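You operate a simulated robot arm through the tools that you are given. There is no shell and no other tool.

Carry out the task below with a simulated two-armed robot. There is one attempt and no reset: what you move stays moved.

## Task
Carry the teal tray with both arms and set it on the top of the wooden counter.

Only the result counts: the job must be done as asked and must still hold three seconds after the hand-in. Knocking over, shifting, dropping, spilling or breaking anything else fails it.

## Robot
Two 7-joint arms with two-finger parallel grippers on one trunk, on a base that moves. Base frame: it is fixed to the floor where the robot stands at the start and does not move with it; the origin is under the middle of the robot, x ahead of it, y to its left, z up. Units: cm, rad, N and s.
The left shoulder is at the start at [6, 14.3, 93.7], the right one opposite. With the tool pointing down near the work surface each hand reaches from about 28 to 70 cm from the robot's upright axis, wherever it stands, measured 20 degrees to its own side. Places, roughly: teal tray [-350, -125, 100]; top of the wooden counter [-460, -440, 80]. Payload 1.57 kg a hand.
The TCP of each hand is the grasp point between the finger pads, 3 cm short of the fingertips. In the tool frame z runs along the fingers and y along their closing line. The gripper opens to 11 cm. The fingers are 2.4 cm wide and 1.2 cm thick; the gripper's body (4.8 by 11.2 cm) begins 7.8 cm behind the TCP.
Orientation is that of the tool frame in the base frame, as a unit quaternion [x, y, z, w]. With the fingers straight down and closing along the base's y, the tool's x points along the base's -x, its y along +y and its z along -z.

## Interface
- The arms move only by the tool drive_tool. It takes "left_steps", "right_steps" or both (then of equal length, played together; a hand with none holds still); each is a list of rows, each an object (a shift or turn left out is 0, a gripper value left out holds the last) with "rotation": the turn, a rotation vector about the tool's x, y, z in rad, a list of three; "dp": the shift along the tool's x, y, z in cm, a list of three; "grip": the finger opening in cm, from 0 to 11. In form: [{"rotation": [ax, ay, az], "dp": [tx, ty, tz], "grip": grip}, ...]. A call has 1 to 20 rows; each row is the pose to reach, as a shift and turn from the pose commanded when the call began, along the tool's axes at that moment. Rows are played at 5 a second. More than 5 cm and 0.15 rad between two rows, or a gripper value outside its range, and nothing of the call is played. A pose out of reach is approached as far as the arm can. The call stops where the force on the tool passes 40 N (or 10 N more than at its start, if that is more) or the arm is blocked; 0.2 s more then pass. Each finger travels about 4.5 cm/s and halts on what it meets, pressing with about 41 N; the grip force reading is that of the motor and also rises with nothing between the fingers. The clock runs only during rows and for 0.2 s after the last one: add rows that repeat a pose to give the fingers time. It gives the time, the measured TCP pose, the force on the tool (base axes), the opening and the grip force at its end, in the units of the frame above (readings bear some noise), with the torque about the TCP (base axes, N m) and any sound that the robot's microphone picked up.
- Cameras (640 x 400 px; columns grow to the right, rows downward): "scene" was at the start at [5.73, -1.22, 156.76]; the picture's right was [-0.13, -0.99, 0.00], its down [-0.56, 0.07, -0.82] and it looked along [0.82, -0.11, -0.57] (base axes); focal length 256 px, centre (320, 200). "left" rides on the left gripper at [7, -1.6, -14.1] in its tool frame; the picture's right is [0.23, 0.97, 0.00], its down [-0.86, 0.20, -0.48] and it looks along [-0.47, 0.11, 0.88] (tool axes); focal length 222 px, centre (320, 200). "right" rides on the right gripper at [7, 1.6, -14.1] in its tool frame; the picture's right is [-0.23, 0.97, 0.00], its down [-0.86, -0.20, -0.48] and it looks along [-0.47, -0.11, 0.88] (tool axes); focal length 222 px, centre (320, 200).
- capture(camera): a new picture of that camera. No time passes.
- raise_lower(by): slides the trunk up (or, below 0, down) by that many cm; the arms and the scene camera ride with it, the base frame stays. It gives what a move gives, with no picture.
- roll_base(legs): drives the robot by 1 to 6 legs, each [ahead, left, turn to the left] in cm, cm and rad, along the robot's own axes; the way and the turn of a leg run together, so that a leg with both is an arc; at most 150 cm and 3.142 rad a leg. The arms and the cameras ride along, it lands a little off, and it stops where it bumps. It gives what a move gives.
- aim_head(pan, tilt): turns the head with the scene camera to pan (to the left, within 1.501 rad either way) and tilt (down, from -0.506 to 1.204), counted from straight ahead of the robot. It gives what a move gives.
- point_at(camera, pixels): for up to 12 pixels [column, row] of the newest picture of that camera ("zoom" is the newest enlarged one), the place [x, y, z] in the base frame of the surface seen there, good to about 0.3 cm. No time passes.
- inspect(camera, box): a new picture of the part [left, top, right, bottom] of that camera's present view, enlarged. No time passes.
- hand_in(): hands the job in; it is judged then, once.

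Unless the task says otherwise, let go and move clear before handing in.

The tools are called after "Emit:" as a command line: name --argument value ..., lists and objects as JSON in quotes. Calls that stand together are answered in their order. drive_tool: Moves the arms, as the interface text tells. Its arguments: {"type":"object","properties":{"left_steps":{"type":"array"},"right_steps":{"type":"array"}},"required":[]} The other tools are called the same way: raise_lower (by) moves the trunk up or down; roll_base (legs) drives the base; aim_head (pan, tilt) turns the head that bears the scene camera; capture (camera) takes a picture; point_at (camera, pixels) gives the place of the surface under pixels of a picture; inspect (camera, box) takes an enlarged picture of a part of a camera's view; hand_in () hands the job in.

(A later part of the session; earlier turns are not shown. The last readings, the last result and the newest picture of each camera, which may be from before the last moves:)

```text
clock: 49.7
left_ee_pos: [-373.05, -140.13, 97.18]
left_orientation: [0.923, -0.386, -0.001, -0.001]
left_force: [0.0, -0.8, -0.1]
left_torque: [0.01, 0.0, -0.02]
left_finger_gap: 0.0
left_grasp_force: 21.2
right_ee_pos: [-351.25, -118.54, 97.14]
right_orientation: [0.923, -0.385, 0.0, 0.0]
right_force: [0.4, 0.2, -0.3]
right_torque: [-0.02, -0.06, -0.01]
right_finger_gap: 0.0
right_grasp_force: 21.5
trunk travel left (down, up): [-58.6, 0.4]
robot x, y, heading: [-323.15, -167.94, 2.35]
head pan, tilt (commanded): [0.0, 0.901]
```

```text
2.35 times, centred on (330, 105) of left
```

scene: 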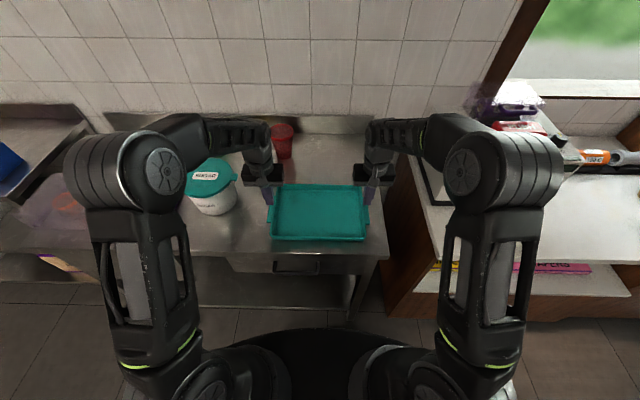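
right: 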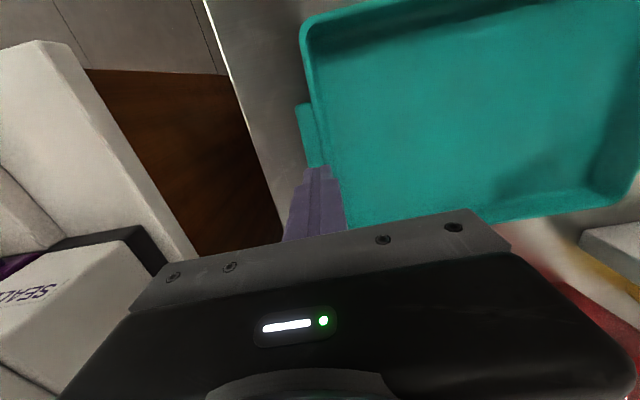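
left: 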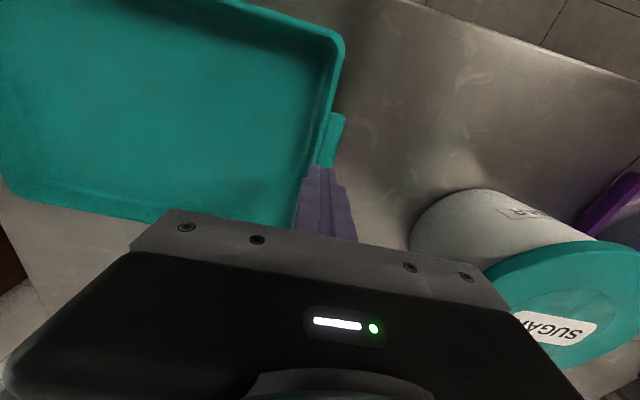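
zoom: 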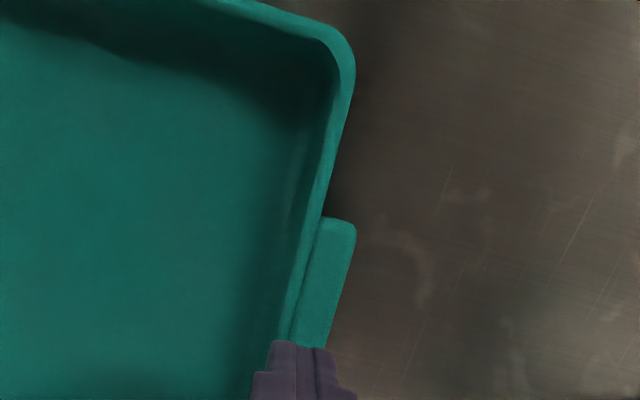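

The tab is a thin ledge (z≈90.4–91.1) with a clear gap beneath, so tilting each hand outward will let the outer finger hook under it. First I will check how far my base stands from the furniture.

Emit:
drive_tool --left_steps '[{"dp": [0, 0, -1.5]}, {"dp": [2, 0, -3]}, {"dp": [4, 0, -4]}, {"dp": [6, 0, -5], "grip": 4.2}, {"dp": [6, 0, -5], "grip": 4.2}]' --right_steps '[{"dp": [0, 0, -1.5]}, {"dp": [2, 0, -3]}, {"dp": [4, 0, -4]}, {"dp": [6, 0, -5], "grip": 4.2}, {"dp": [6, 0, -5], "grip": 4.2}]'

Emit:
aim_head --pan 0.0 --tilt 1.1

Emit:
capture --camera "scene"

Emit:
point_at --camera "scene" --pixels '[[310, 250], [320, 265], [320, 275], [280, 200], [380, 230], [250, 290], [390, 290], [420, 280], [320, 215], [230, 250], [370, 175], [320, 240]]'

```text
clock: 50.9
left_ee_pos: [-369.0, -144.58, 102.09]
left_orientation: [0.923, -0.385, 0.0, 0.0]
left_force: [-0.4, -0.4, 0.2]
left_torque: [0.01, -0.03, 0.01]
left_finger_gap: 4.22
left_grasp_force: 0.1
right_ee_pos: [-347.17, -122.67, 101.99]
right_orientation: [0.923, -0.385, 0.0, 0.0]
right_force: [0.1, 0.4, -0.7]
right_torque: [-0.04, 0.02, 0.01]
right_finger_gap: 4.2
right_grasp_force: 0.1
trunk travel left (down, up): [-58.6, 0.4]
robot x, y, heading: [-323.37, -167.85, 2.349]
head pan, tilt (commanded): [0.0, 0.901]
```

```text
clock: 51.6
left_ee_pos: [-368.94, -144.58, 102.25]
left_orientation: [0.923, -0.385, 0.0, 0.0]
left_force: [0.4, -0.4, 0.4]
left_torque: [0.04, 0.02, 0.01]
left_finger_gap: 4.2
left_grasp_force: 0.0
right_ee_pos: [-347.2, -122.71, 102.09]
right_orientation: [0.923, -0.385, 0.0, 0.0]
right_force: [0.6, 0.8, -0.8]
right_torque: [-0.02, 0.03, -0.02]
right_finger_gap: 4.16
right_grasp_force: 0.1
trunk travel left (down, up): [-58.6, 0.4]
robot x, y, heading: [-323.52, -167.57, 2.348]
head pan, tilt (commanded): [0.0, 1.1]
```

```text
taken
```

scene: 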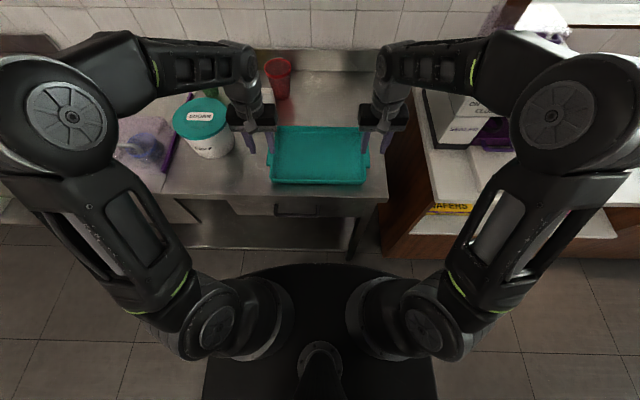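

```text
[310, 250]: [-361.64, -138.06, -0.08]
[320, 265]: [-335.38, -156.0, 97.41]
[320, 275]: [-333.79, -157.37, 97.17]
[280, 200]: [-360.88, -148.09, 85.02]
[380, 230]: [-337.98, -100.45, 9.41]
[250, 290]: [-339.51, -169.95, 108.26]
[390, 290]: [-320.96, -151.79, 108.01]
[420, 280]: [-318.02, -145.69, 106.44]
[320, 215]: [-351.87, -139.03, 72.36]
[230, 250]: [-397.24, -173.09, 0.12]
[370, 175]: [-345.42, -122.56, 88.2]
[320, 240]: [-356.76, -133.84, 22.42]
```

The plate at (320,265) is my torso at z 97, not the base. I will use the wrist camera, which sees my base disc near its top edge, to find the base's front.

Emit:
capture --camera "left"

Emit:
capture --camera "right"

Emit:
point_at --camera "right" --pixels '[[330, 15], [330, 25], [310, 10], [350, 10], [345, 30], [330, 5]]'

Emit:
point_at --camera "left" --pixels '[[310, 5], [310, 15], [310, 25], [290, 10], [340, 5], [330, 10]]'

```text
taken
```

left: 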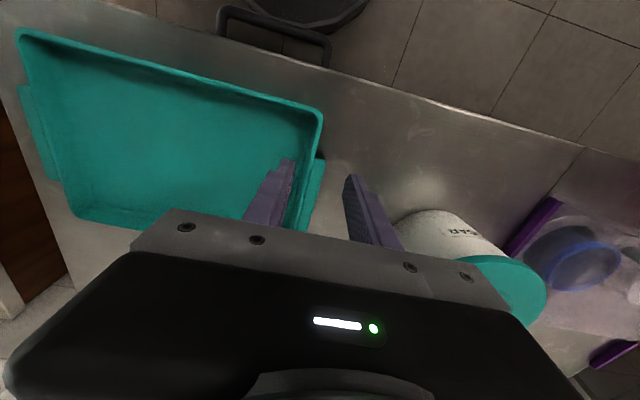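

```text
taken
```

right: 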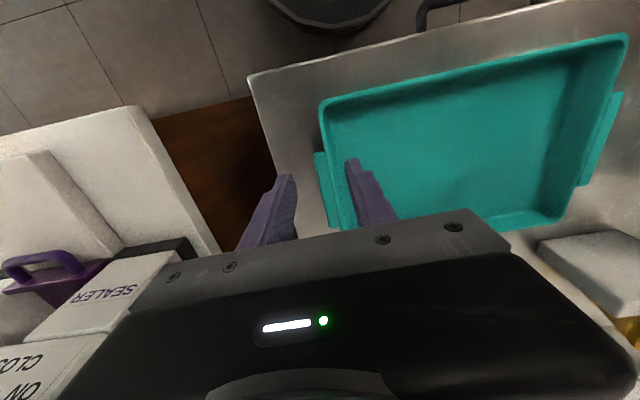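

```text
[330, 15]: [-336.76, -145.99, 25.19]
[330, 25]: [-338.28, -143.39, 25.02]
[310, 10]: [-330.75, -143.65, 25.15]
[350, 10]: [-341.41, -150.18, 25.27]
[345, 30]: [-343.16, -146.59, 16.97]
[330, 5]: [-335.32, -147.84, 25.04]
```

```text
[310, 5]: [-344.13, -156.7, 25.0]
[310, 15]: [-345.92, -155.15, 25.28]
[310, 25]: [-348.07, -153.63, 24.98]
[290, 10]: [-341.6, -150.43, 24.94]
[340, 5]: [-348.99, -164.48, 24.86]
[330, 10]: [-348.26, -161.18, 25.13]
```

My base front is at about lat 139, with 12 cm free to the table edge, so I can advance 6 cm. I will do that, with a small heading correction.

Emit:
roll_base --legs '[[6, 0.1, 0.006]]'

Emit:
aim_head --pan 0.0 --tilt 0.95

Emit:
capture --camera "scene"

```text
clock: 52.6
left_ee_pos: [-373.51, -140.52, 102.11]
left_orientation: [0.924, -0.383, 0.0, 0.0]
left_force: [-1.7, -0.2, -0.3]
left_torque: [-0.05, -0.06, 0.0]
left_finger_gap: 4.2
left_grasp_force: 0.1
right_ee_pos: [-351.78, -118.59, 102.0]
right_orientation: [0.924, -0.382, 0.002, -0.001]
right_force: [-0.2, 0.0, -0.4]
right_torque: [-0.05, 0.0, 0.03]
right_finger_gap: 4.19
right_grasp_force: 0.2
trunk travel left (down, up): [-58.6, 0.4]
robot x, y, heading: [-327.31, -164.0, 2.349]
head pan, tilt (commanded): [0.0, 1.1]
```

```text
clock: 53.3
left_ee_pos: [-373.3, -140.66, 102.11]
left_orientation: [0.924, -0.383, -0.002, 0.0]
left_force: [1.0, 1.1, -0.3]
left_torque: [-0.03, -0.01, 0.04]
left_finger_gap: 4.19
left_grasp_force: 0.1
right_ee_pos: [-351.68, -118.71, 102.09]
right_orientation: [0.924, -0.383, 0.0, 0.0]
right_force: [0.4, -0.2, 0.6]
right_torque: [0.01, 0.0, 0.01]
right_finger_gap: 4.21
right_grasp_force: 0.0
trunk travel left (down, up): [-58.6, 0.4]
robot x, y, heading: [-327.54, -163.83, 2.354]
head pan, tilt (commanded): [0.0, 0.949]
```

```text
taken
```

scene: 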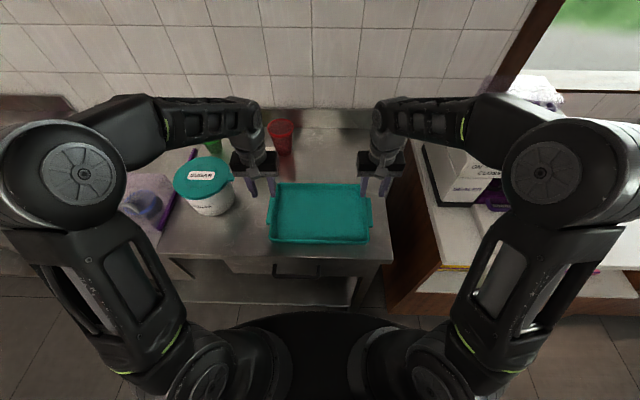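

The hands now sit squarely aligned (yaw exactly 135°) at z 102. I will re-measure the tabs in case the tray shifted when the grip slipped.

Emit:
inspect --camera "scene" --box '[256, 170, 384, 250]'

Emit:
point_at --camera "zoom" --pixels '[[72, 200], [63, 240], [75, 200], [68, 238], [569, 200], [575, 235], [572, 215], [95, 330], [555, 335], [110, 150], [535, 150], [320, 220]]'

Emit:
capture --camera "left"

Emit:
capture --camera "right"

```text
5.00 times, centred on (320, 210) of scene
```

zoom: 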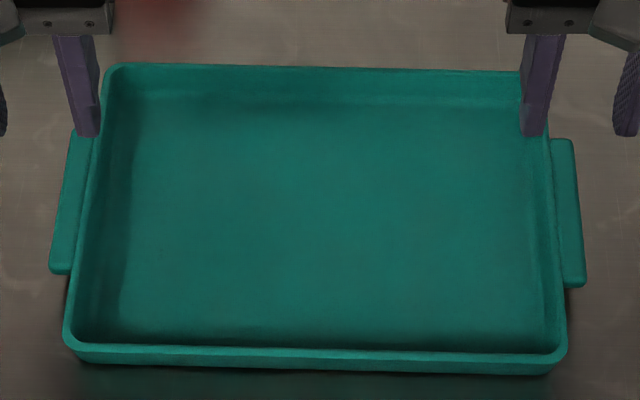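

```text
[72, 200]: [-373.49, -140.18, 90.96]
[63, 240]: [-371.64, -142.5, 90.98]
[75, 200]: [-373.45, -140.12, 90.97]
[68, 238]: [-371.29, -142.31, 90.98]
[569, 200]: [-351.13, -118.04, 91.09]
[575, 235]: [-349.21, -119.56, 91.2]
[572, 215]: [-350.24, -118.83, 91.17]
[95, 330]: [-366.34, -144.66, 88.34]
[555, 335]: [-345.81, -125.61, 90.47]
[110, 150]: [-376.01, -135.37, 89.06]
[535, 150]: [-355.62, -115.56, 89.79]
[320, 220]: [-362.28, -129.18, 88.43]
```

```text
taken
```

left: 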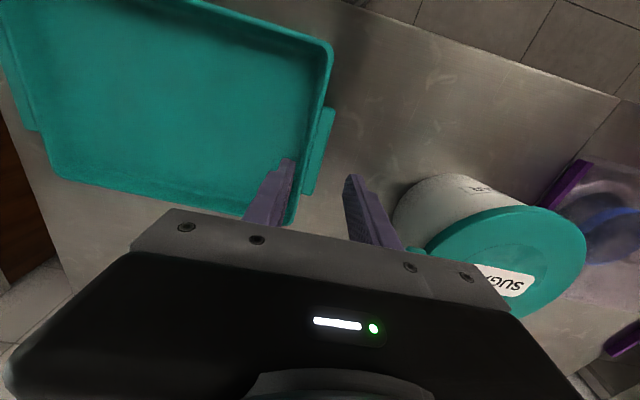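

```text
taken
```

right: 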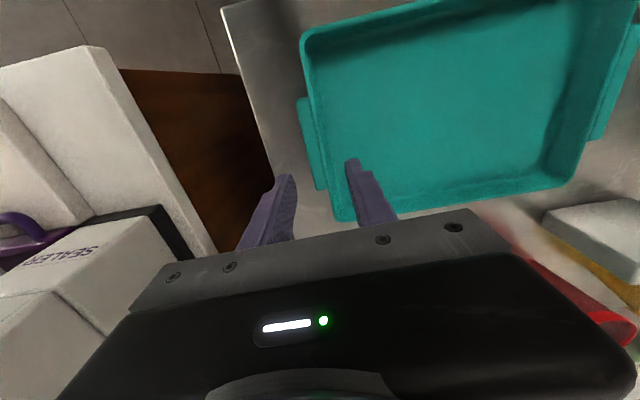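

Emit:
point_at --camera "zoom" --pixels '[[66, 195], [63, 195], [60, 195], [88, 195], [92, 195], [96, 195], [580, 220], [583, 220], [577, 200], [558, 200], [554, 200], [550, 200]]'

Emit:
point_at --camera "left" --pixels '[[334, 112], [330, 135], [326, 150], [328, 150], [331, 150], [318, 150], [315, 150], [312, 180], [450, 235], [420, 248], [445, 195], [400, 215]]'

Emit:
point_at --camera "right" --pixels '[[299, 105], [303, 130], [306, 145], [304, 145], [301, 145], [315, 145], [318, 145], [321, 145], [325, 180], [318, 185], [240, 60], [260, 120]]'

```text
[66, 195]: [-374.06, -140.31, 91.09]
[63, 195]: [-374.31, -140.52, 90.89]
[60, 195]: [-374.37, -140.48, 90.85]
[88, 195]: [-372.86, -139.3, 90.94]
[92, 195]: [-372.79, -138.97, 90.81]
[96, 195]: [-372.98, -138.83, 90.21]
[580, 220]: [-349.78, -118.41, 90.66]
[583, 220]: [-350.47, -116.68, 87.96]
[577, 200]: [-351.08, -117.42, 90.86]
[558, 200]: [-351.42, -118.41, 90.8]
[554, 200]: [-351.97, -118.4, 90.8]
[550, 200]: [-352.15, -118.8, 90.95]
```

```text
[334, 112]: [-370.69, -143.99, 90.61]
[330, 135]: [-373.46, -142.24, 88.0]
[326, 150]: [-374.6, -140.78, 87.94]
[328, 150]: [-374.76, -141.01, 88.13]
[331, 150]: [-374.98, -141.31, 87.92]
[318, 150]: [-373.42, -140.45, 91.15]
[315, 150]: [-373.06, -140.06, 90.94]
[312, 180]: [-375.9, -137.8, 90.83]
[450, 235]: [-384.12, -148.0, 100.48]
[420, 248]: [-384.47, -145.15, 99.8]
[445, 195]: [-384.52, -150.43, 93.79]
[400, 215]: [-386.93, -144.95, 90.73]
```

```text
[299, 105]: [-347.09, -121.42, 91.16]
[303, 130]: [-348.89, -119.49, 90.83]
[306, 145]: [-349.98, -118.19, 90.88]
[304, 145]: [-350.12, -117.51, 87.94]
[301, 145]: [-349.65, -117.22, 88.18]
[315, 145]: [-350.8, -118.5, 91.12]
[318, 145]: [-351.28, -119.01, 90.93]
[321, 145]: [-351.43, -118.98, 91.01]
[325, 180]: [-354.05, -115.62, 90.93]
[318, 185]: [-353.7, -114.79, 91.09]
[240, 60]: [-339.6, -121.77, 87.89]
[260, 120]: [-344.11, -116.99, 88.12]
```

The tab edges are at s≈364.2 (left) and 331.0 (right), unchanged, and the sugar lid starts near lat 165–167, s 376. I will pinch the tabs lightly again and slide the tray about 5 cm toward me, away from the tub, before taking the hooked grip.

Emit:
drive_tool --left_steps '[{"dp": [0, -0.4, 2]}, {"dp": [0, -0.4, 4.5]}, {"dp": [0, -0.4, 7]}, {"dp": [0, -0.4, 8.5]}, {"dp": [0, -0.4, 9.5]}, {"dp": [0, -0.4, 9.9]}, {"dp": [0, -0.4, 9.9], "grip": 3}, {"dp": [0, -0.4, 9.9], "grip": 1.5}, {"dp": [0, -0.4, 9.9], "grip": 1.5}, {"dp": [0, -0.4, 9.9], "grip": 1.5}]' --right_steps '[{"dp": [0, -0.4, 2]}, {"dp": [0, -0.4, 4.5]}, {"dp": [0, -0.4, 7]}, {"dp": [0, -0.4, 8.5]}, {"dp": [0, -0.4, 9.5]}, {"dp": [0, -0.4, 9.9]}, {"dp": [0, -0.4, 9.9], "grip": 3}, {"dp": [0, -0.4, 9.9], "grip": 1.5}, {"dp": [0, -0.4, 9.9], "grip": 1.5}, {"dp": [0, -0.4, 9.9], "grip": 1.5}]'

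```text
clock: 55.5
left_ee_pos: [-373.19, -140.33, 92.44]
left_orientation: [0.923, -0.384, 0.0, 0.0]
left_force: [5.8, 0.4, -0.1]
left_torque: [0.85, -0.02, -0.68]
left_finger_gap: 2.39
left_grasp_force: 36.6
right_ee_pos: [-351.35, -118.42, 92.17]
right_orientation: [0.923, -0.384, -0.002, 0.0]
right_force: [-5.3, 0.8, 0.5]
right_torque: [-0.71, 0.06, -0.68]
right_finger_gap: 2.4
right_grasp_force: 36.1
trunk travel left (down, up): [-58.6, 0.4]
robot x, y, heading: [-328.02, -163.66, 2.356]
head pan, tilt (commanded): [0.0, 0.949]
```

Both hands hold the tabs at 2.4 cm with little side force. Now I slide the tray slowly 5 cm toward me.

Emit:
drive_tool --left_steps '[{"dp": [0.4, 0, 0]}, {"dp": [0.9, 0, 0]}, {"dp": [1.4, 0, 0]}, {"dp": [1.9, 0, 0]}, {"dp": [2.4, 0, 0]}, {"dp": [2.9, 0, 0]}, {"dp": [3.4, 0, 0]}, {"dp": [3.9, 0, 0]}, {"dp": [4.4, 0, 0]}, {"dp": [4.8, 0, 0]}, {"dp": [5, 0, 0]}, {"dp": [5, 0, 0]}]' --right_steps '[{"dp": [0.4, 0, 0]}, {"dp": [0.9, 0, 0]}, {"dp": [1.4, 0, 0]}, {"dp": [1.9, 0, 0]}, {"dp": [2.4, 0, 0]}, {"dp": [2.9, 0, 0]}, {"dp": [3.4, 0, 0]}, {"dp": [3.9, 0, 0]}, {"dp": [4.4, 0, 0]}, {"dp": [4.8, 0, 0]}, {"dp": [5, 0, 0]}, {"dp": [5, 0, 0]}]'

Emit:
capture --camera "scene"

Emit:
inspect --camera "scene" --box '[240, 160, 400, 260]'

```text
clock: 58.1
left_ee_pos: [-369.53, -143.88, 92.33]
left_orientation: [0.924, -0.383, -0.001, -0.002]
left_force: [3.8, 10.0, 26.4]
left_torque: [0.51, -0.39, -0.91]
left_finger_gap: 2.37
left_grasp_force: 36.2
right_ee_pos: [-347.94, -121.92, 92.22]
right_orientation: [0.924, -0.383, 0.0, 0.0]
right_force: [-11.7, -3.4, -0.2]
right_torque: [-0.38, 0.63, -0.9]
right_finger_gap: 2.39
right_grasp_force: 36.2
trunk travel left (down, up): [-58.6, 0.4]
robot x, y, heading: [-327.73, -163.82, 2.355]
head pan, tilt (commanded): [0.0, 0.949]
```

```text
taken
```

scene: 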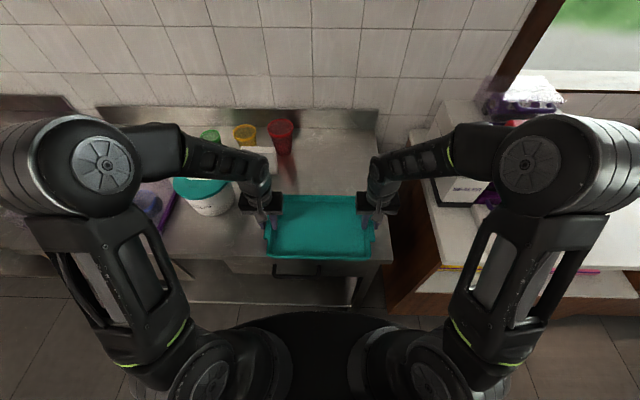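

```text
4.00 times, centred on (320, 210) of scene
```

zoom: 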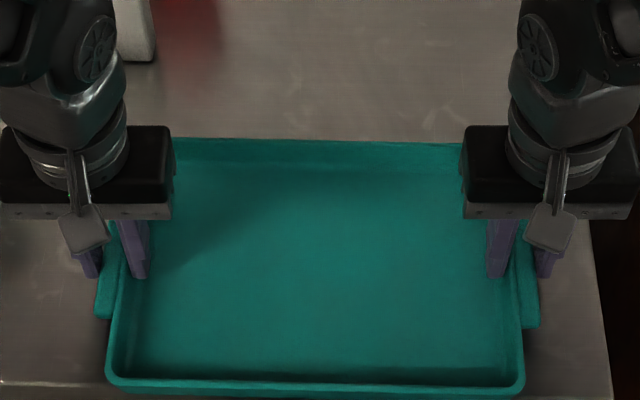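

The tray slid with the hands and now overhangs the table's front edge slightly. I will open and rise clear.

Emit:
drive_tool --left_steps '[{"grip": 3}, {"grip": 4.2}, {"grip": 4.2}, {"dp": [0, 0, -1], "grip": 4.2}, {"dp": [0, 0, -3], "grip": 4.2}, {"dp": [0, 0, -6], "grip": 4.2}, {"dp": [0, 0, -9], "grip": 4.2}, {"dp": [0, 0, -9], "grip": 4.2}]' --right_steps '[{"grip": 3}, {"grip": 4.2}, {"grip": 4.2}, {"dp": [0, 0, -1], "grip": 4.2}, {"dp": [0, 0, -3], "grip": 4.2}, {"dp": [0, 0, -6], "grip": 4.2}, {"dp": [0, 0, -9], "grip": 4.2}, {"dp": [0, 0, -9], "grip": 4.2}]'

Emit:
capture --camera "left"

Emit:
capture --camera "right"

Emit:
inspect --camera "scene" --box '[240, 160, 400, 260]'

```text
clock: 59.9
left_ee_pos: [-369.59, -143.82, 101.3]
left_orientation: [0.924, -0.383, 0.0, 0.0]
left_force: [0.4, -0.2, 0.5]
left_torque: [-0.01, -0.04, 0.02]
left_finger_gap: 4.18
left_grasp_force: 0.0
right_ee_pos: [-347.93, -121.9, 101.13]
right_orientation: [0.924, -0.383, 0.001, -0.001]
right_force: [-0.2, 0.3, -0.6]
right_torque: [-0.04, -0.02, -0.02]
right_finger_gap: 4.17
right_grasp_force: 0.1
trunk travel left (down, up): [-58.6, 0.4]
robot x, y, heading: [-327.94, -163.37, 2.357]
head pan, tilt (commanded): [0.0, 0.949]
```

```text
taken
```

left: 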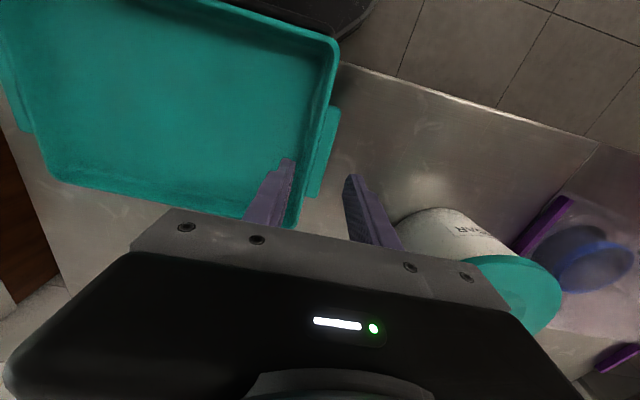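

```text
taken
```

right: 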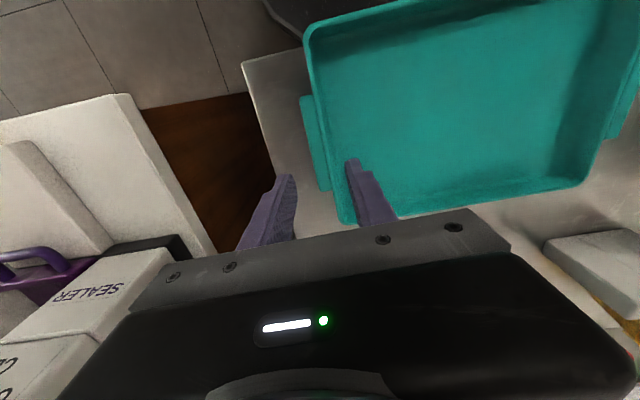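

```text
4.00 times, centred on (320, 210) of scene
```

zoom: 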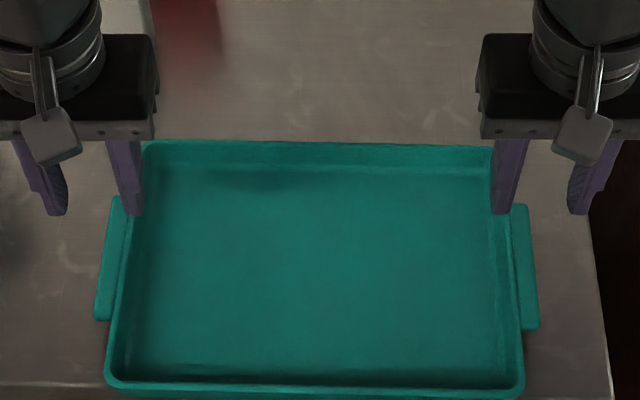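

The tray now lies closer to me with the tabs free. I will measure the tabs again for the tilted approach.

Emit:
point_at --camera "zoom" --pixels '[[112, 210], [97, 310], [103, 265], [101, 265], [120, 265], [124, 265], [520, 215], [535, 320], [529, 265], [532, 265], [515, 265], [508, 265]]'

Emit:
point_at --camera "left" --pixels '[[338, 112], [318, 193], [331, 145], [327, 145], [323, 150], [330, 45], [293, 222], [330, 165], [450, 235], [500, 262], [470, 265], [340, 70]]'

Emit:
point_at --camera "right" --pixels '[[302, 100], [322, 188], [308, 145], [311, 145], [315, 145], [308, 40], [345, 220], [318, 145], [290, 50], [265, 130], [250, 90], [300, 25]]'

```text
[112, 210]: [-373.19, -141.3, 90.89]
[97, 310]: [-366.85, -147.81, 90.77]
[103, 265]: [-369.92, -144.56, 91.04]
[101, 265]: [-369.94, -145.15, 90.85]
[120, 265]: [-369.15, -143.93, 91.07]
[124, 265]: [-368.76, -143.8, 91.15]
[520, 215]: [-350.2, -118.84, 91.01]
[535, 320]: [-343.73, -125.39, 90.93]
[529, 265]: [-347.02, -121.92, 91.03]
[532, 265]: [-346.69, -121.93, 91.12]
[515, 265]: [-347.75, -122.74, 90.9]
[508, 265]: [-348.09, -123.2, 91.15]
```

```text
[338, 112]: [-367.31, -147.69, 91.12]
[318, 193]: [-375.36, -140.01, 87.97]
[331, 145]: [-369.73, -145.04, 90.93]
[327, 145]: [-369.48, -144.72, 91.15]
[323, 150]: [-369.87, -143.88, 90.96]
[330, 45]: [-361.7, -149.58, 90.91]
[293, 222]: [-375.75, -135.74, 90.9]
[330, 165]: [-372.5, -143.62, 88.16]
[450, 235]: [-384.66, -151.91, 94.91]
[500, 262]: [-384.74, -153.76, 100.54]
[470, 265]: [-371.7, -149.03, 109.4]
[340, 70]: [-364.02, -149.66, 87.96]
```

```text
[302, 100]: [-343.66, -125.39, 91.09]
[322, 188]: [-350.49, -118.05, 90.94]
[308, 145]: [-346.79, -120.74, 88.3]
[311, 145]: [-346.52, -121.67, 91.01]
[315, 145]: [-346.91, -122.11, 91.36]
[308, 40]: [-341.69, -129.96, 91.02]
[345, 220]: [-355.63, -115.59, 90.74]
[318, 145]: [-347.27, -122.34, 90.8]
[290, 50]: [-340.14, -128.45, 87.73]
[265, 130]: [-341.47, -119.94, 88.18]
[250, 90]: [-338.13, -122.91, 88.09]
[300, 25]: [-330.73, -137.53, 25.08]
```

Tab outer edges are at s≈364.2 and 331.1, tabs centred at lat 159.5. I will now tilt both hands outward by 0.61 rad above the tabs, to a standoff about 5 cm away along the fingers.

Emit:
drive_tool --left_steps '[{"rotation": [0.12, 0, 0], "dp": [0, 0.9, 0]}, {"rotation": [0.24, 0, 0], "dp": [0, 1.8, 0]}, {"rotation": [0.36, 0, 0], "dp": [0, 2.8, 0]}, {"rotation": [0.48, 0, 0], "dp": [0, 3.7, 0]}, {"rotation": [0.611, 0, 0], "dp": [0, 4.6, 0.5]}, {"rotation": [0.611, 0, 0], "dp": [0, 4.6, 2]}, {"rotation": [0.611, 0, 0], "dp": [0, 4.6, 4]}, {"rotation": [0.611, 0, 0], "dp": [0, 4.6, 4]}]' --right_steps '[{"rotation": [-0.12, 0, 0], "dp": [0.3, -0.9, 0]}, {"rotation": [-0.24, 0, 0], "dp": [0.3, -1.8, 0]}, {"rotation": [-0.36, 0, 0], "dp": [0.3, -2.7, 0]}, {"rotation": [-0.48, 0, 0], "dp": [0.3, -3.6, 0]}, {"rotation": [-0.611, 0, 0], "dp": [0.3, -4.5, 0.5]}, {"rotation": [-0.611, 0, 0], "dp": [0.3, -4.5, 2]}, {"rotation": [-0.611, 0, 0], "dp": [0.3, -4.5, 3.85]}, {"rotation": [-0.611, 0, 0], "dp": [0.3, -4.5, 3.85]}]'

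Emit:
capture --camera "scene"

Emit:
capture --camera "left"

Emit:
capture --camera "right"

```text
clock: 61.7
left_ee_pos: [-372.83, -147.1, 97.12]
left_orientation: [0.881, -0.365, 0.114, -0.278]
left_force: [-0.6, 0.0, 0.9]
left_torque: [0.01, 0.01, 0.03]
left_finger_gap: 4.2
left_grasp_force: 0.1
right_ee_pos: [-344.46, -118.92, 97.29]
right_orientation: [0.881, -0.364, -0.115, 0.278]
right_force: [0.1, -0.7, 0.2]
right_torque: [0.02, -0.03, 0.01]
right_finger_gap: 4.2
right_grasp_force: 0.2
trunk travel left (down, up): [-58.6, 0.4]
robot x, y, heading: [-327.62, -163.46, 2.357]
head pan, tilt (commanded): [0.0, 0.949]
```

```text
taken
```

scene: 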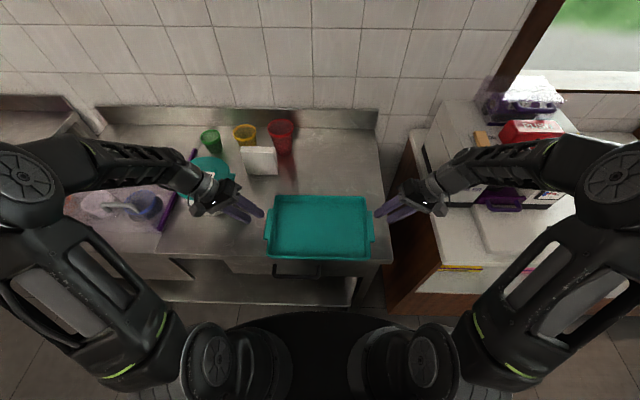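

```text
taken
```

left: 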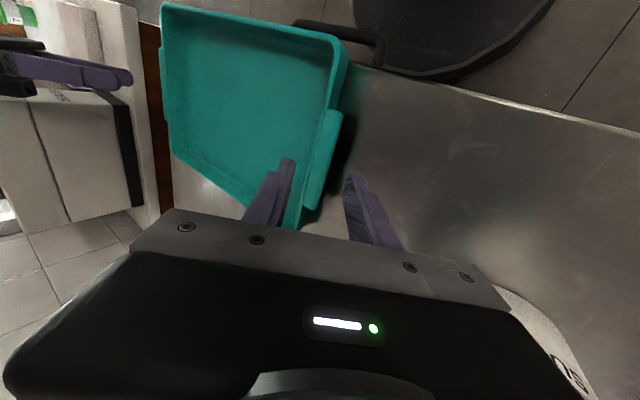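

```text
taken
```

right: 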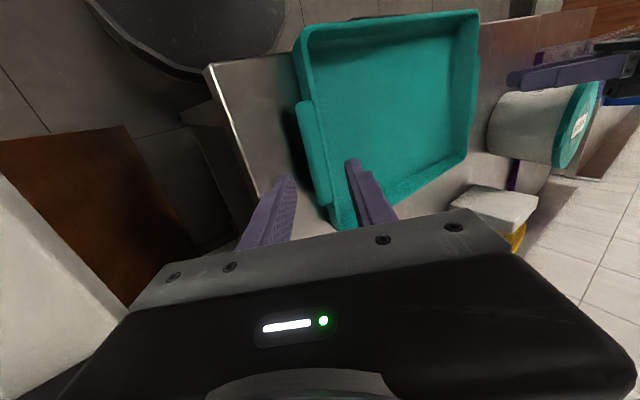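

Both hands are tilted and clear. I will look at the tabs' side profile and check the clearance of the left forearm over the sugar lid at (210,168).

Emit:
inspect --camera "left" --box '[270, 90, 390, 240]'

Emit:
inspect --camera "right" --box '[250, 80, 370, 230]'

Emit:
point_at --camera "scene" --pixels '[[205, 165], [225, 172], [190, 175], [205, 195], [222, 190], [235, 190], [150, 165], [430, 205], [440, 185], [460, 165], [485, 145], [520, 130]]'

Emit:
inspect --camera "scene" --box '[140, 130, 300, 230]'

```text
2.67 times, centred on (330, 165) of left
```

zoom: 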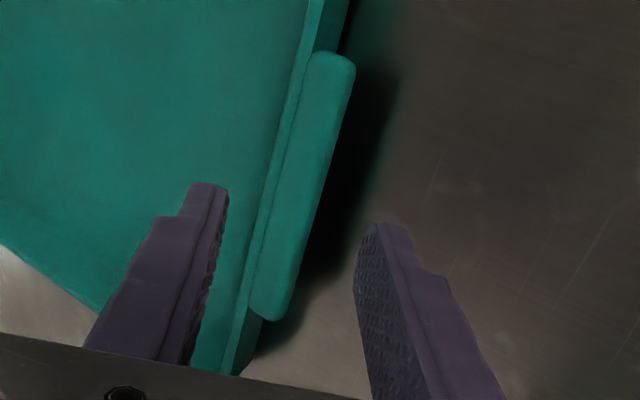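

```text
2.67 times, centred on (310, 155) of right
```

zoom: 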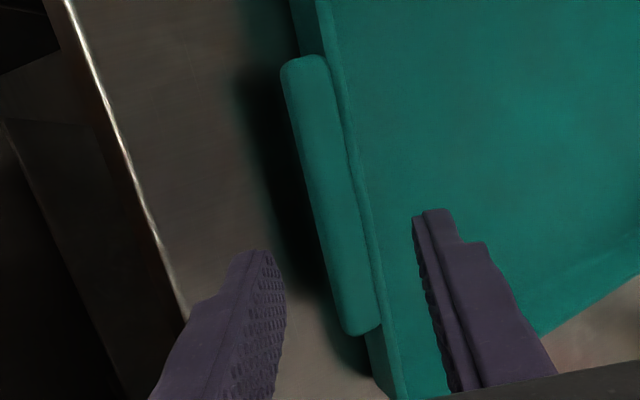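

```text
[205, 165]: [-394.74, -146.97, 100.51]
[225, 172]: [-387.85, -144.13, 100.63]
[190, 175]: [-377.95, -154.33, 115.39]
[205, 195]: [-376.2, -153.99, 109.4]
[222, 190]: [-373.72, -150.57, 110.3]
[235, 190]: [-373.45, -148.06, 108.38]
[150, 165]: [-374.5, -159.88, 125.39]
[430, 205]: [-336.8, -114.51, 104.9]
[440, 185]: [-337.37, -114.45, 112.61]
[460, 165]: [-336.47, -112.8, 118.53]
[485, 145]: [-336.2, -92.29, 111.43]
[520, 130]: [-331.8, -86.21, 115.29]
```

```text
4.00 times, centred on (220, 180) of scene
```

zoom: 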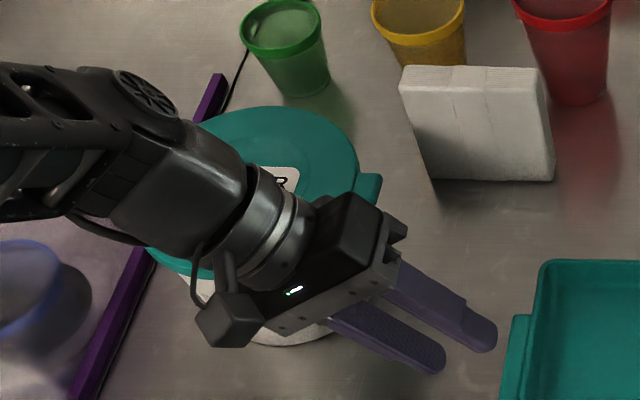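

The tabs are free underneath (dark shadow below them in both zooms) and the left wrist passes well in front of the lid. I will check the centring of each hand's axis, about (320,155) in each wrist picture, by measuring across the tabs there.

Emit:
point_at --camera "right" --pixels '[[304, 155], [306, 155], [308, 155], [312, 155], [318, 155], [322, 155], [325, 155], [328, 155], [332, 155], [301, 155]]'

Emit:
point_at --camera "left" --pixels '[[337, 155], [335, 155], [333, 155], [330, 155], [325, 155], [318, 155], [314, 155], [311, 155], [308, 155], [305, 155]]'

```text
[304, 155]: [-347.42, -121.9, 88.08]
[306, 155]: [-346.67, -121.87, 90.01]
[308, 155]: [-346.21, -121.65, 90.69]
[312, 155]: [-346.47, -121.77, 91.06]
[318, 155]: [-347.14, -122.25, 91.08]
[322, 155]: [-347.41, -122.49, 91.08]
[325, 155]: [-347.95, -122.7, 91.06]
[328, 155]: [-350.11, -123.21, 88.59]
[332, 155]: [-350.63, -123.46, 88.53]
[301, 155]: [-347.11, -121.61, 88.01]
```

```text
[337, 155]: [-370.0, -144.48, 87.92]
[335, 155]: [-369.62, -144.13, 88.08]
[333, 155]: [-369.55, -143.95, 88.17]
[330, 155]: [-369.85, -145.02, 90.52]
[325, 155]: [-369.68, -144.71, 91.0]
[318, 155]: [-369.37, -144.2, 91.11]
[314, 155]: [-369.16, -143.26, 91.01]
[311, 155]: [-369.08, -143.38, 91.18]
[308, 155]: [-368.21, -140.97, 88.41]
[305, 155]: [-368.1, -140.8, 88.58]
```

The right hand is about 0.35 cm too far inward (tab spans columns 306–326 there, centre 316), the left one is centred (309–331). I will correct that and advance along the fingers, then close partly and advance a little more.

Emit:
drive_tool --left_steps '[{"dp": [0, 0, 1]}, {"dp": [0, 0, 2]}, {"dp": [0, 0, 3]}, {"dp": [0, 0, 4]}, {"dp": [0, 0, 4.6]}, {"dp": [0, 0, 5]}, {"dp": [0, 0, 5]}]' --right_steps '[{"dp": [0, -0.3, 1]}, {"dp": [0, -0.3, 2]}, {"dp": [0, -0.3, 3]}, {"dp": [0, -0.3, 4]}, {"dp": [0, -0.3, 4.7]}, {"dp": [0, -0.3, 5.1]}, {"dp": [0, -0.3, 5.1]}]'

Emit:
inspect --camera "left" --box '[250, 70, 410, 240]'

Emit:
inspect --camera "right" --box '[230, 70, 390, 240]'

Emit:
inspect --camera "scene" --box '[200, 150, 440, 270]'

```text
clock: 63.3
left_ee_pos: [-370.74, -145.09, 93.29]
left_orientation: [0.881, -0.365, 0.115, -0.278]
left_force: [-0.8, 0.4, 0.0]
left_torque: [-0.02, 0.03, -0.03]
left_finger_gap: 4.2
left_grasp_force: 0.1
right_ee_pos: [-346.44, -120.81, 92.98]
right_orientation: [0.881, -0.365, -0.116, 0.277]
right_force: [-0.9, 0.8, 0.3]
right_torque: [0.01, 0.02, 0.04]
right_finger_gap: 4.21
right_grasp_force: 0.2
trunk travel left (down, up): [-58.6, 0.4]
robot x, y, heading: [-327.44, -163.94, 2.36]
head pan, tilt (commanded): [0.0, 0.949]
```

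```text
2.35 times, centred on (330, 155) of left
```

zoom: 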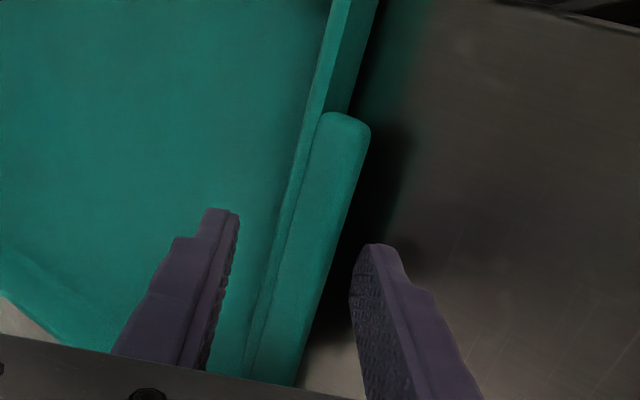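

```text
2.35 times, centred on (310, 155) of right
```

zoom: 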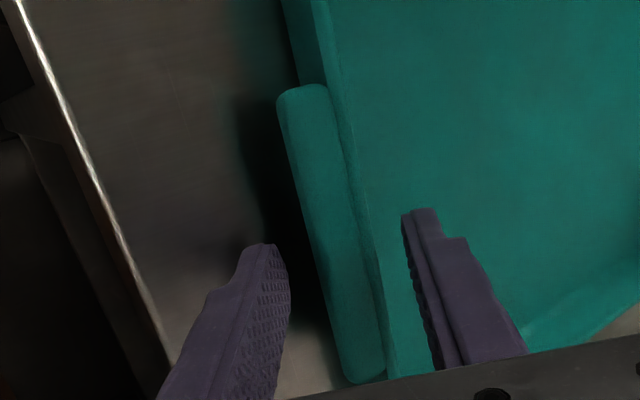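

```text
2.67 times, centred on (320, 210) of scene
```

zoom: 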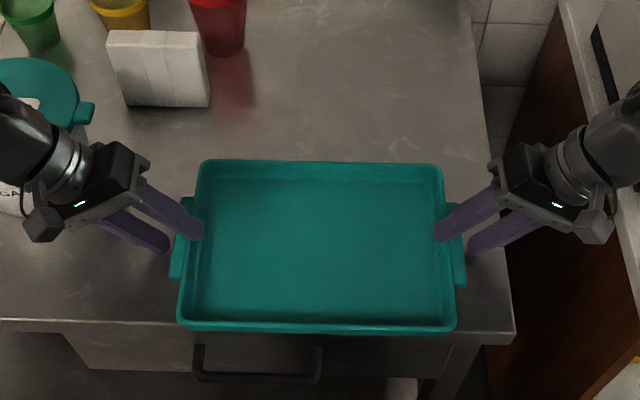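

Both hands straddle the tabs with the outer fingers below tab level. I will close to 3.2 cm while advancing under the tabs.

Emit:
drive_tool --left_steps '[{"dp": [0, 0, 0], "grip": 3.6}, {"dp": [0, 0, 0], "grip": 3.2}, {"dp": [0, 0, 0.3], "grip": 3.2}, {"dp": [0, 0, 0.6], "grip": 3.2}, {"dp": [0, 0, 0.9], "grip": 3.2}, {"dp": [0, 0, 0.9], "grip": 3.2}]' --right_steps '[{"dp": [0, 0, 0], "grip": 3.6}, {"dp": [0, 0, 0], "grip": 3.2}, {"dp": [0, 0, 0.2], "grip": 3.2}, {"dp": [0, 0, 0.4], "grip": 3.2}, {"dp": [0, 0, 0.55], "grip": 3.2}, {"dp": [0, 0, 0.55], "grip": 3.2}]'

Emit:
inspect --camera "left" --box '[250, 70, 410, 240]'

Emit:
inspect --camera "right" --box '[230, 70, 390, 240]'

```text
clock: 64.7
left_ee_pos: [-370.42, -144.7, 92.33]
left_orientation: [0.881, -0.365, 0.115, -0.278]
left_force: [-0.5, 0.1, -0.1]
left_torque: [0.03, 0.01, -0.02]
left_finger_gap: 3.2
left_grasp_force: 0.0
right_ee_pos: [-346.68, -121.07, 92.42]
right_orientation: [0.881, -0.364, -0.115, 0.279]
right_force: [0.0, 0.5, -0.3]
right_torque: [0.01, 0.03, -0.02]
right_finger_gap: 3.19
right_grasp_force: 0.0
trunk travel left (down, up): [-58.6, 0.4]
robot x, y, heading: [-327.78, -163.78, 2.354]
head pan, tilt (commanded): [0.0, 0.949]
```

```text
2.35 times, centred on (330, 155) of left
```

zoom: 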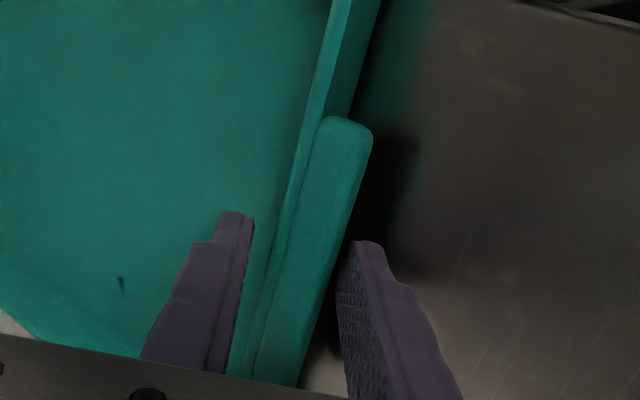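

```text
2.35 times, centred on (310, 155) of right
```

zoom: 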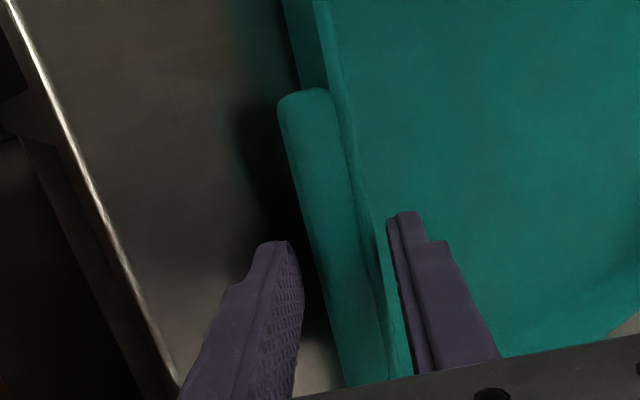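

No contact forces yet and both outer fingers are beside the tabs' undersides. Now I close both grippers together, gently in steps.

Emit:
drive_tool --left_steps '[{"grip": 2.8}, {"grip": 2.4}, {"grip": 2.0}, {"grip": 1.6}, {"grip": 1.0}, {"grip": 0}, {"grip": 0}, {"grip": 0}, {"grip": 0}]' --right_steps '[{"grip": 2.8}, {"grip": 2.4}, {"grip": 2.0}, {"grip": 1.6}, {"grip": 1.0}, {"grip": 0}, {"grip": 0}, {"grip": 0}, {"grip": 0}]'

Emit:
inspect --camera "left" --box '[250, 70, 410, 240]'

Emit:
inspect --camera "right" --box '[230, 70, 390, 240]'

Emit:
inspect --camera "scene" --box '[200, 150, 440, 270]'

```text
clock: 66.7
left_ee_pos: [-370.51, -144.72, 92.34]
left_orientation: [0.881, -0.365, 0.115, -0.278]
left_force: [-3.9, -10.4, 0.0]
left_torque: [0.35, 0.47, -0.61]
left_finger_gap: 2.43
left_grasp_force: 36.2
right_ee_pos: [-346.58, -120.88, 92.56]
right_orientation: [0.881, -0.365, -0.116, 0.277]
right_force: [3.6, 10.4, 0.4]
right_torque: [-0.38, -0.48, -0.62]
right_finger_gap: 2.42
right_grasp_force: 36.2
trunk travel left (down, up): [-58.6, 0.4]
robot x, y, heading: [-327.67, -163.44, 2.359]
head pan, tilt (commanded): [0.0, 0.949]
```

```text
2.35 times, centred on (330, 155) of left
```

zoom: 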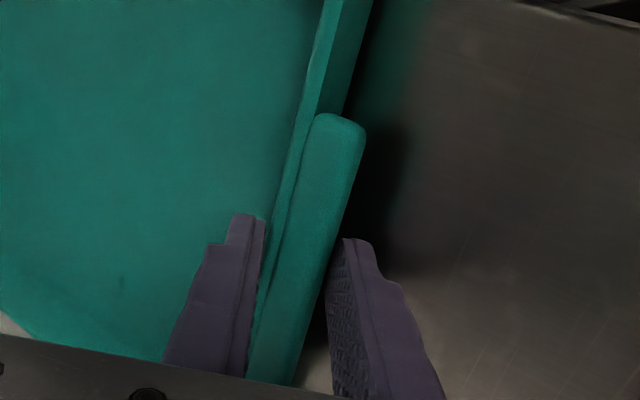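

```text
2.35 times, centred on (310, 155) of right
```

zoom: 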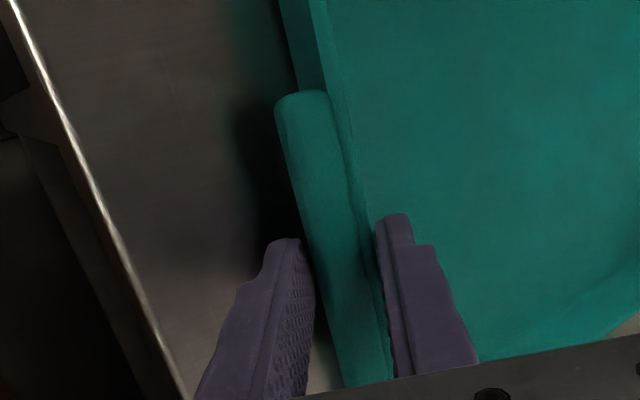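

```text
2.67 times, centred on (320, 210) of scene
```

zoom: 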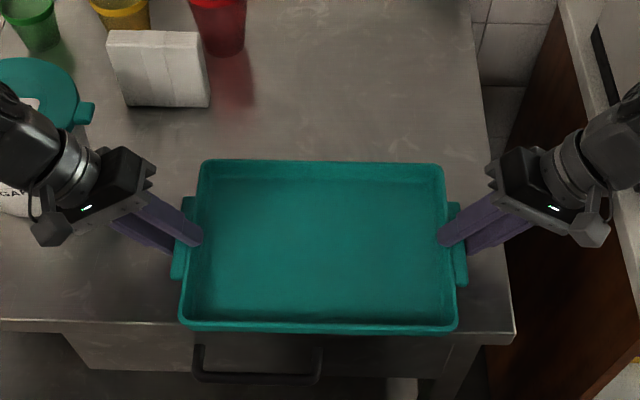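

Both hands hold the tabs at 2.43 cm with the outer fingers hooked under. I will lift very slowly by 1.5 cm and check the openings.

Emit:
drive_tool --left_steps '[{"dp": [0, -0.115, -0.164], "grip": 0}, {"dp": [0, -0.229, -0.328], "grip": 0}, {"dp": [0, -0.344, -0.492], "grip": 0}, {"dp": [0, -0.459, -0.655], "grip": 0}, {"dp": [0, -0.574, -0.819], "grip": 0}, {"dp": [0, -0.717, -1.024], "grip": 0}, {"dp": [0, -0.86, -1.229], "grip": 0}, {"dp": [0, -0.86, -1.229], "grip": 0}, {"dp": [0, -0.86, -1.229], "grip": 0}]' --right_steps '[{"dp": [0, 0.115, -0.164], "grip": 0}, {"dp": [0, 0.229, -0.328], "grip": 0}, {"dp": [0, 0.344, -0.492], "grip": 0}, {"dp": [0, 0.459, -0.655], "grip": 0}, {"dp": [0, 0.574, -0.819], "grip": 0}, {"dp": [0, 0.717, -1.024], "grip": 0}, {"dp": [0, 0.86, -1.229], "grip": 0}, {"dp": [0, 0.86, -1.229], "grip": 0}, {"dp": [0, 0.86, -1.229], "grip": 0}]'

Emit:
inspect --camera "scene" --box '[200, 150, 440, 270]'

Emit:
point_at --camera "zoom" --pixels '[[320, 240], [220, 200], [420, 200], [220, 290], [420, 290]]'

Emit:
inspect --camera "left" --box '[250, 70, 410, 240]'

Emit:
inspect --camera "right" --box '[230, 70, 390, 240]'

```text
clock: 68.7
left_ee_pos: [-370.52, -144.78, 93.97]
left_orientation: [0.881, -0.365, 0.114, -0.278]
left_force: [-10.4, -17.0, -1.3]
left_torque: [-0.04, 0.39, -0.92]
left_finger_gap: 2.42
left_grasp_force: 36.6
right_ee_pos: [-346.51, -121.01, 94.08]
right_orientation: [0.881, -0.365, -0.116, 0.277]
right_force: [11.5, 18.1, -1.2]
right_torque: [0.07, -0.44, -0.87]
right_finger_gap: 2.44
right_grasp_force: 36.4
trunk travel left (down, up): [-58.6, 0.4]
robot x, y, heading: [-327.89, -163.55, 2.357]
head pan, tilt (commanded): [0.0, 0.949]
```

```text
2.67 times, centred on (320, 210) of scene
```

zoom: 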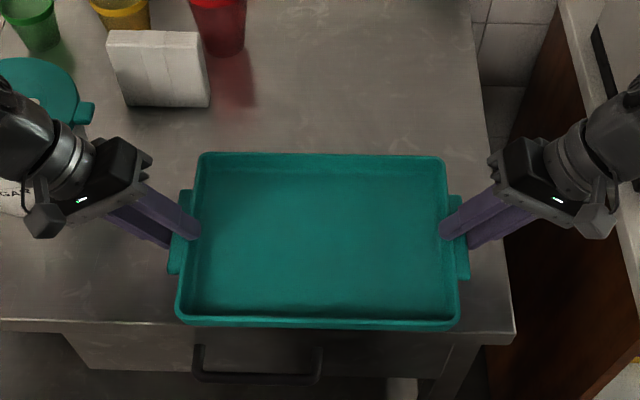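

```text
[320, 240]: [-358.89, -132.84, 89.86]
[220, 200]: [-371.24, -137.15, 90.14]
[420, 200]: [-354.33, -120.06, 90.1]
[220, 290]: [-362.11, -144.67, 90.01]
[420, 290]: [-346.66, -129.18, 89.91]
```

```text
2.35 times, centred on (330, 155) of left
```

zoom: 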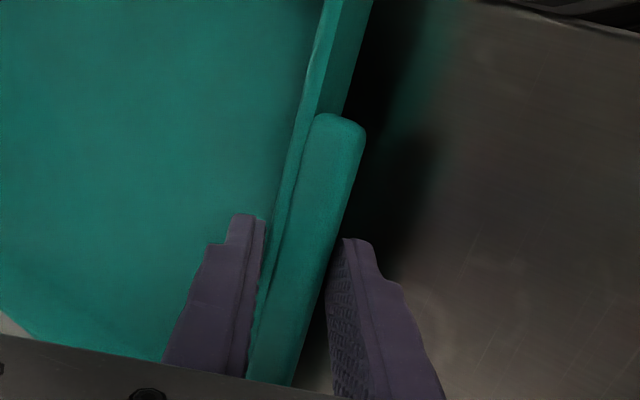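

```text
2.35 times, centred on (310, 155) of right
```

zoom: 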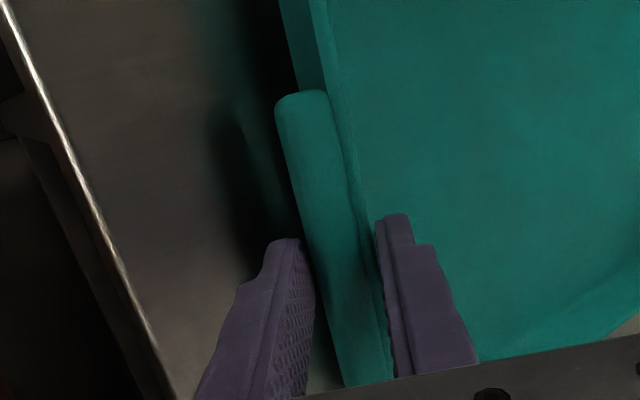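

The tray lifted level by 1.5 cm (floor z 90.0 at all corners) and the openings hold at 2.43 cm. I will lift 5 cm more.

Emit:
drive_tool --left_steps '[{"dp": [0, -0.229, -0.328]}, {"dp": [0, -0.459, -0.655]}, {"dp": [0, -0.688, -0.983]}, {"dp": [0, -0.918, -1.311]}, {"dp": [0, -1.147, -1.638]}, {"dp": [0, -1.377, -1.966]}, {"dp": [0, -1.606, -2.294]}, {"dp": [0, -1.836, -2.621]}, {"dp": [0, -2.065, -2.949]}, {"dp": [0, -2.294, -3.277]}, {"dp": [0, -2.524, -3.604]}, {"dp": [0, -2.753, -3.932]}, {"dp": [0, -2.868, -4.096]}, {"dp": [0, -2.868, -4.096]}]' --right_steps '[{"dp": [0, 0.229, -0.328]}, {"dp": [0, 0.459, -0.655]}, {"dp": [0, 0.688, -0.983]}, {"dp": [0, 0.918, -1.311]}, {"dp": [0, 1.147, -1.638]}, {"dp": [0, 1.377, -1.966]}, {"dp": [0, 1.606, -2.294]}, {"dp": [0, 1.836, -2.621]}, {"dp": [0, 2.065, -2.949]}, {"dp": [0, 2.294, -3.277]}, {"dp": [0, 2.524, -3.604]}, {"dp": [0, 2.753, -3.932]}, {"dp": [0, 2.868, -4.096]}, {"dp": [0, 2.868, -4.096]}]'

Emit:
capture --camera "scene"

Emit:
inspect --camera "scene" --box '[200, 150, 440, 270]'

Emit:
point_at --camera "zoom" --pixels '[[320, 240], [220, 200], [420, 200], [220, 280], [420, 280]]'

```text
clock: 71.7
left_ee_pos: [-370.36, -144.79, 98.87]
left_orientation: [0.881, -0.365, 0.115, -0.277]
left_force: [-12.4, -18.2, -0.6]
left_torque: [-0.03, 0.52, -0.84]
left_finger_gap: 2.43
left_grasp_force: 36.3
right_ee_pos: [-346.58, -121.02, 98.9]
right_orientation: [0.881, -0.365, -0.115, 0.278]
right_force: [12.0, 18.5, -0.4]
right_torque: [0.03, -0.51, -0.87]
right_finger_gap: 2.43
right_grasp_force: 36.5
trunk travel left (down, up): [-58.6, 0.4]
robot x, y, heading: [-327.77, -163.9, 2.354]
head pan, tilt (commanded): [0.0, 0.949]
```

```text
taken
```

scene: 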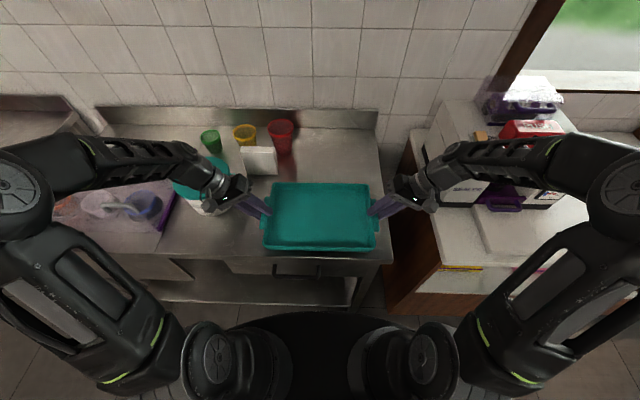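

```text
2.67 times, centred on (320, 210) of scene
```

zoom: 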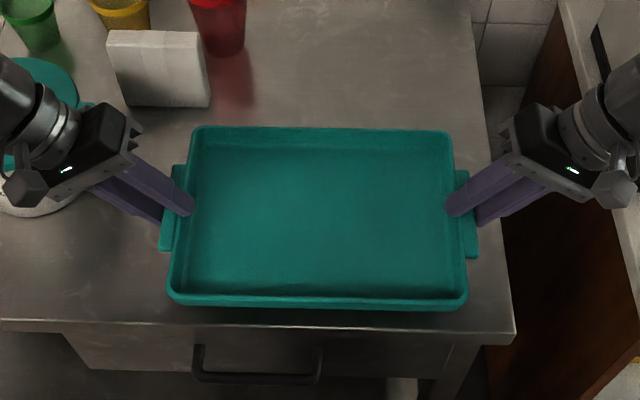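

```text
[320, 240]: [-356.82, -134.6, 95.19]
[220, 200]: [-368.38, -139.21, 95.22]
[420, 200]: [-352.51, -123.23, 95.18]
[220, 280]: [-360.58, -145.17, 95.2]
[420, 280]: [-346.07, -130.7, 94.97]
```

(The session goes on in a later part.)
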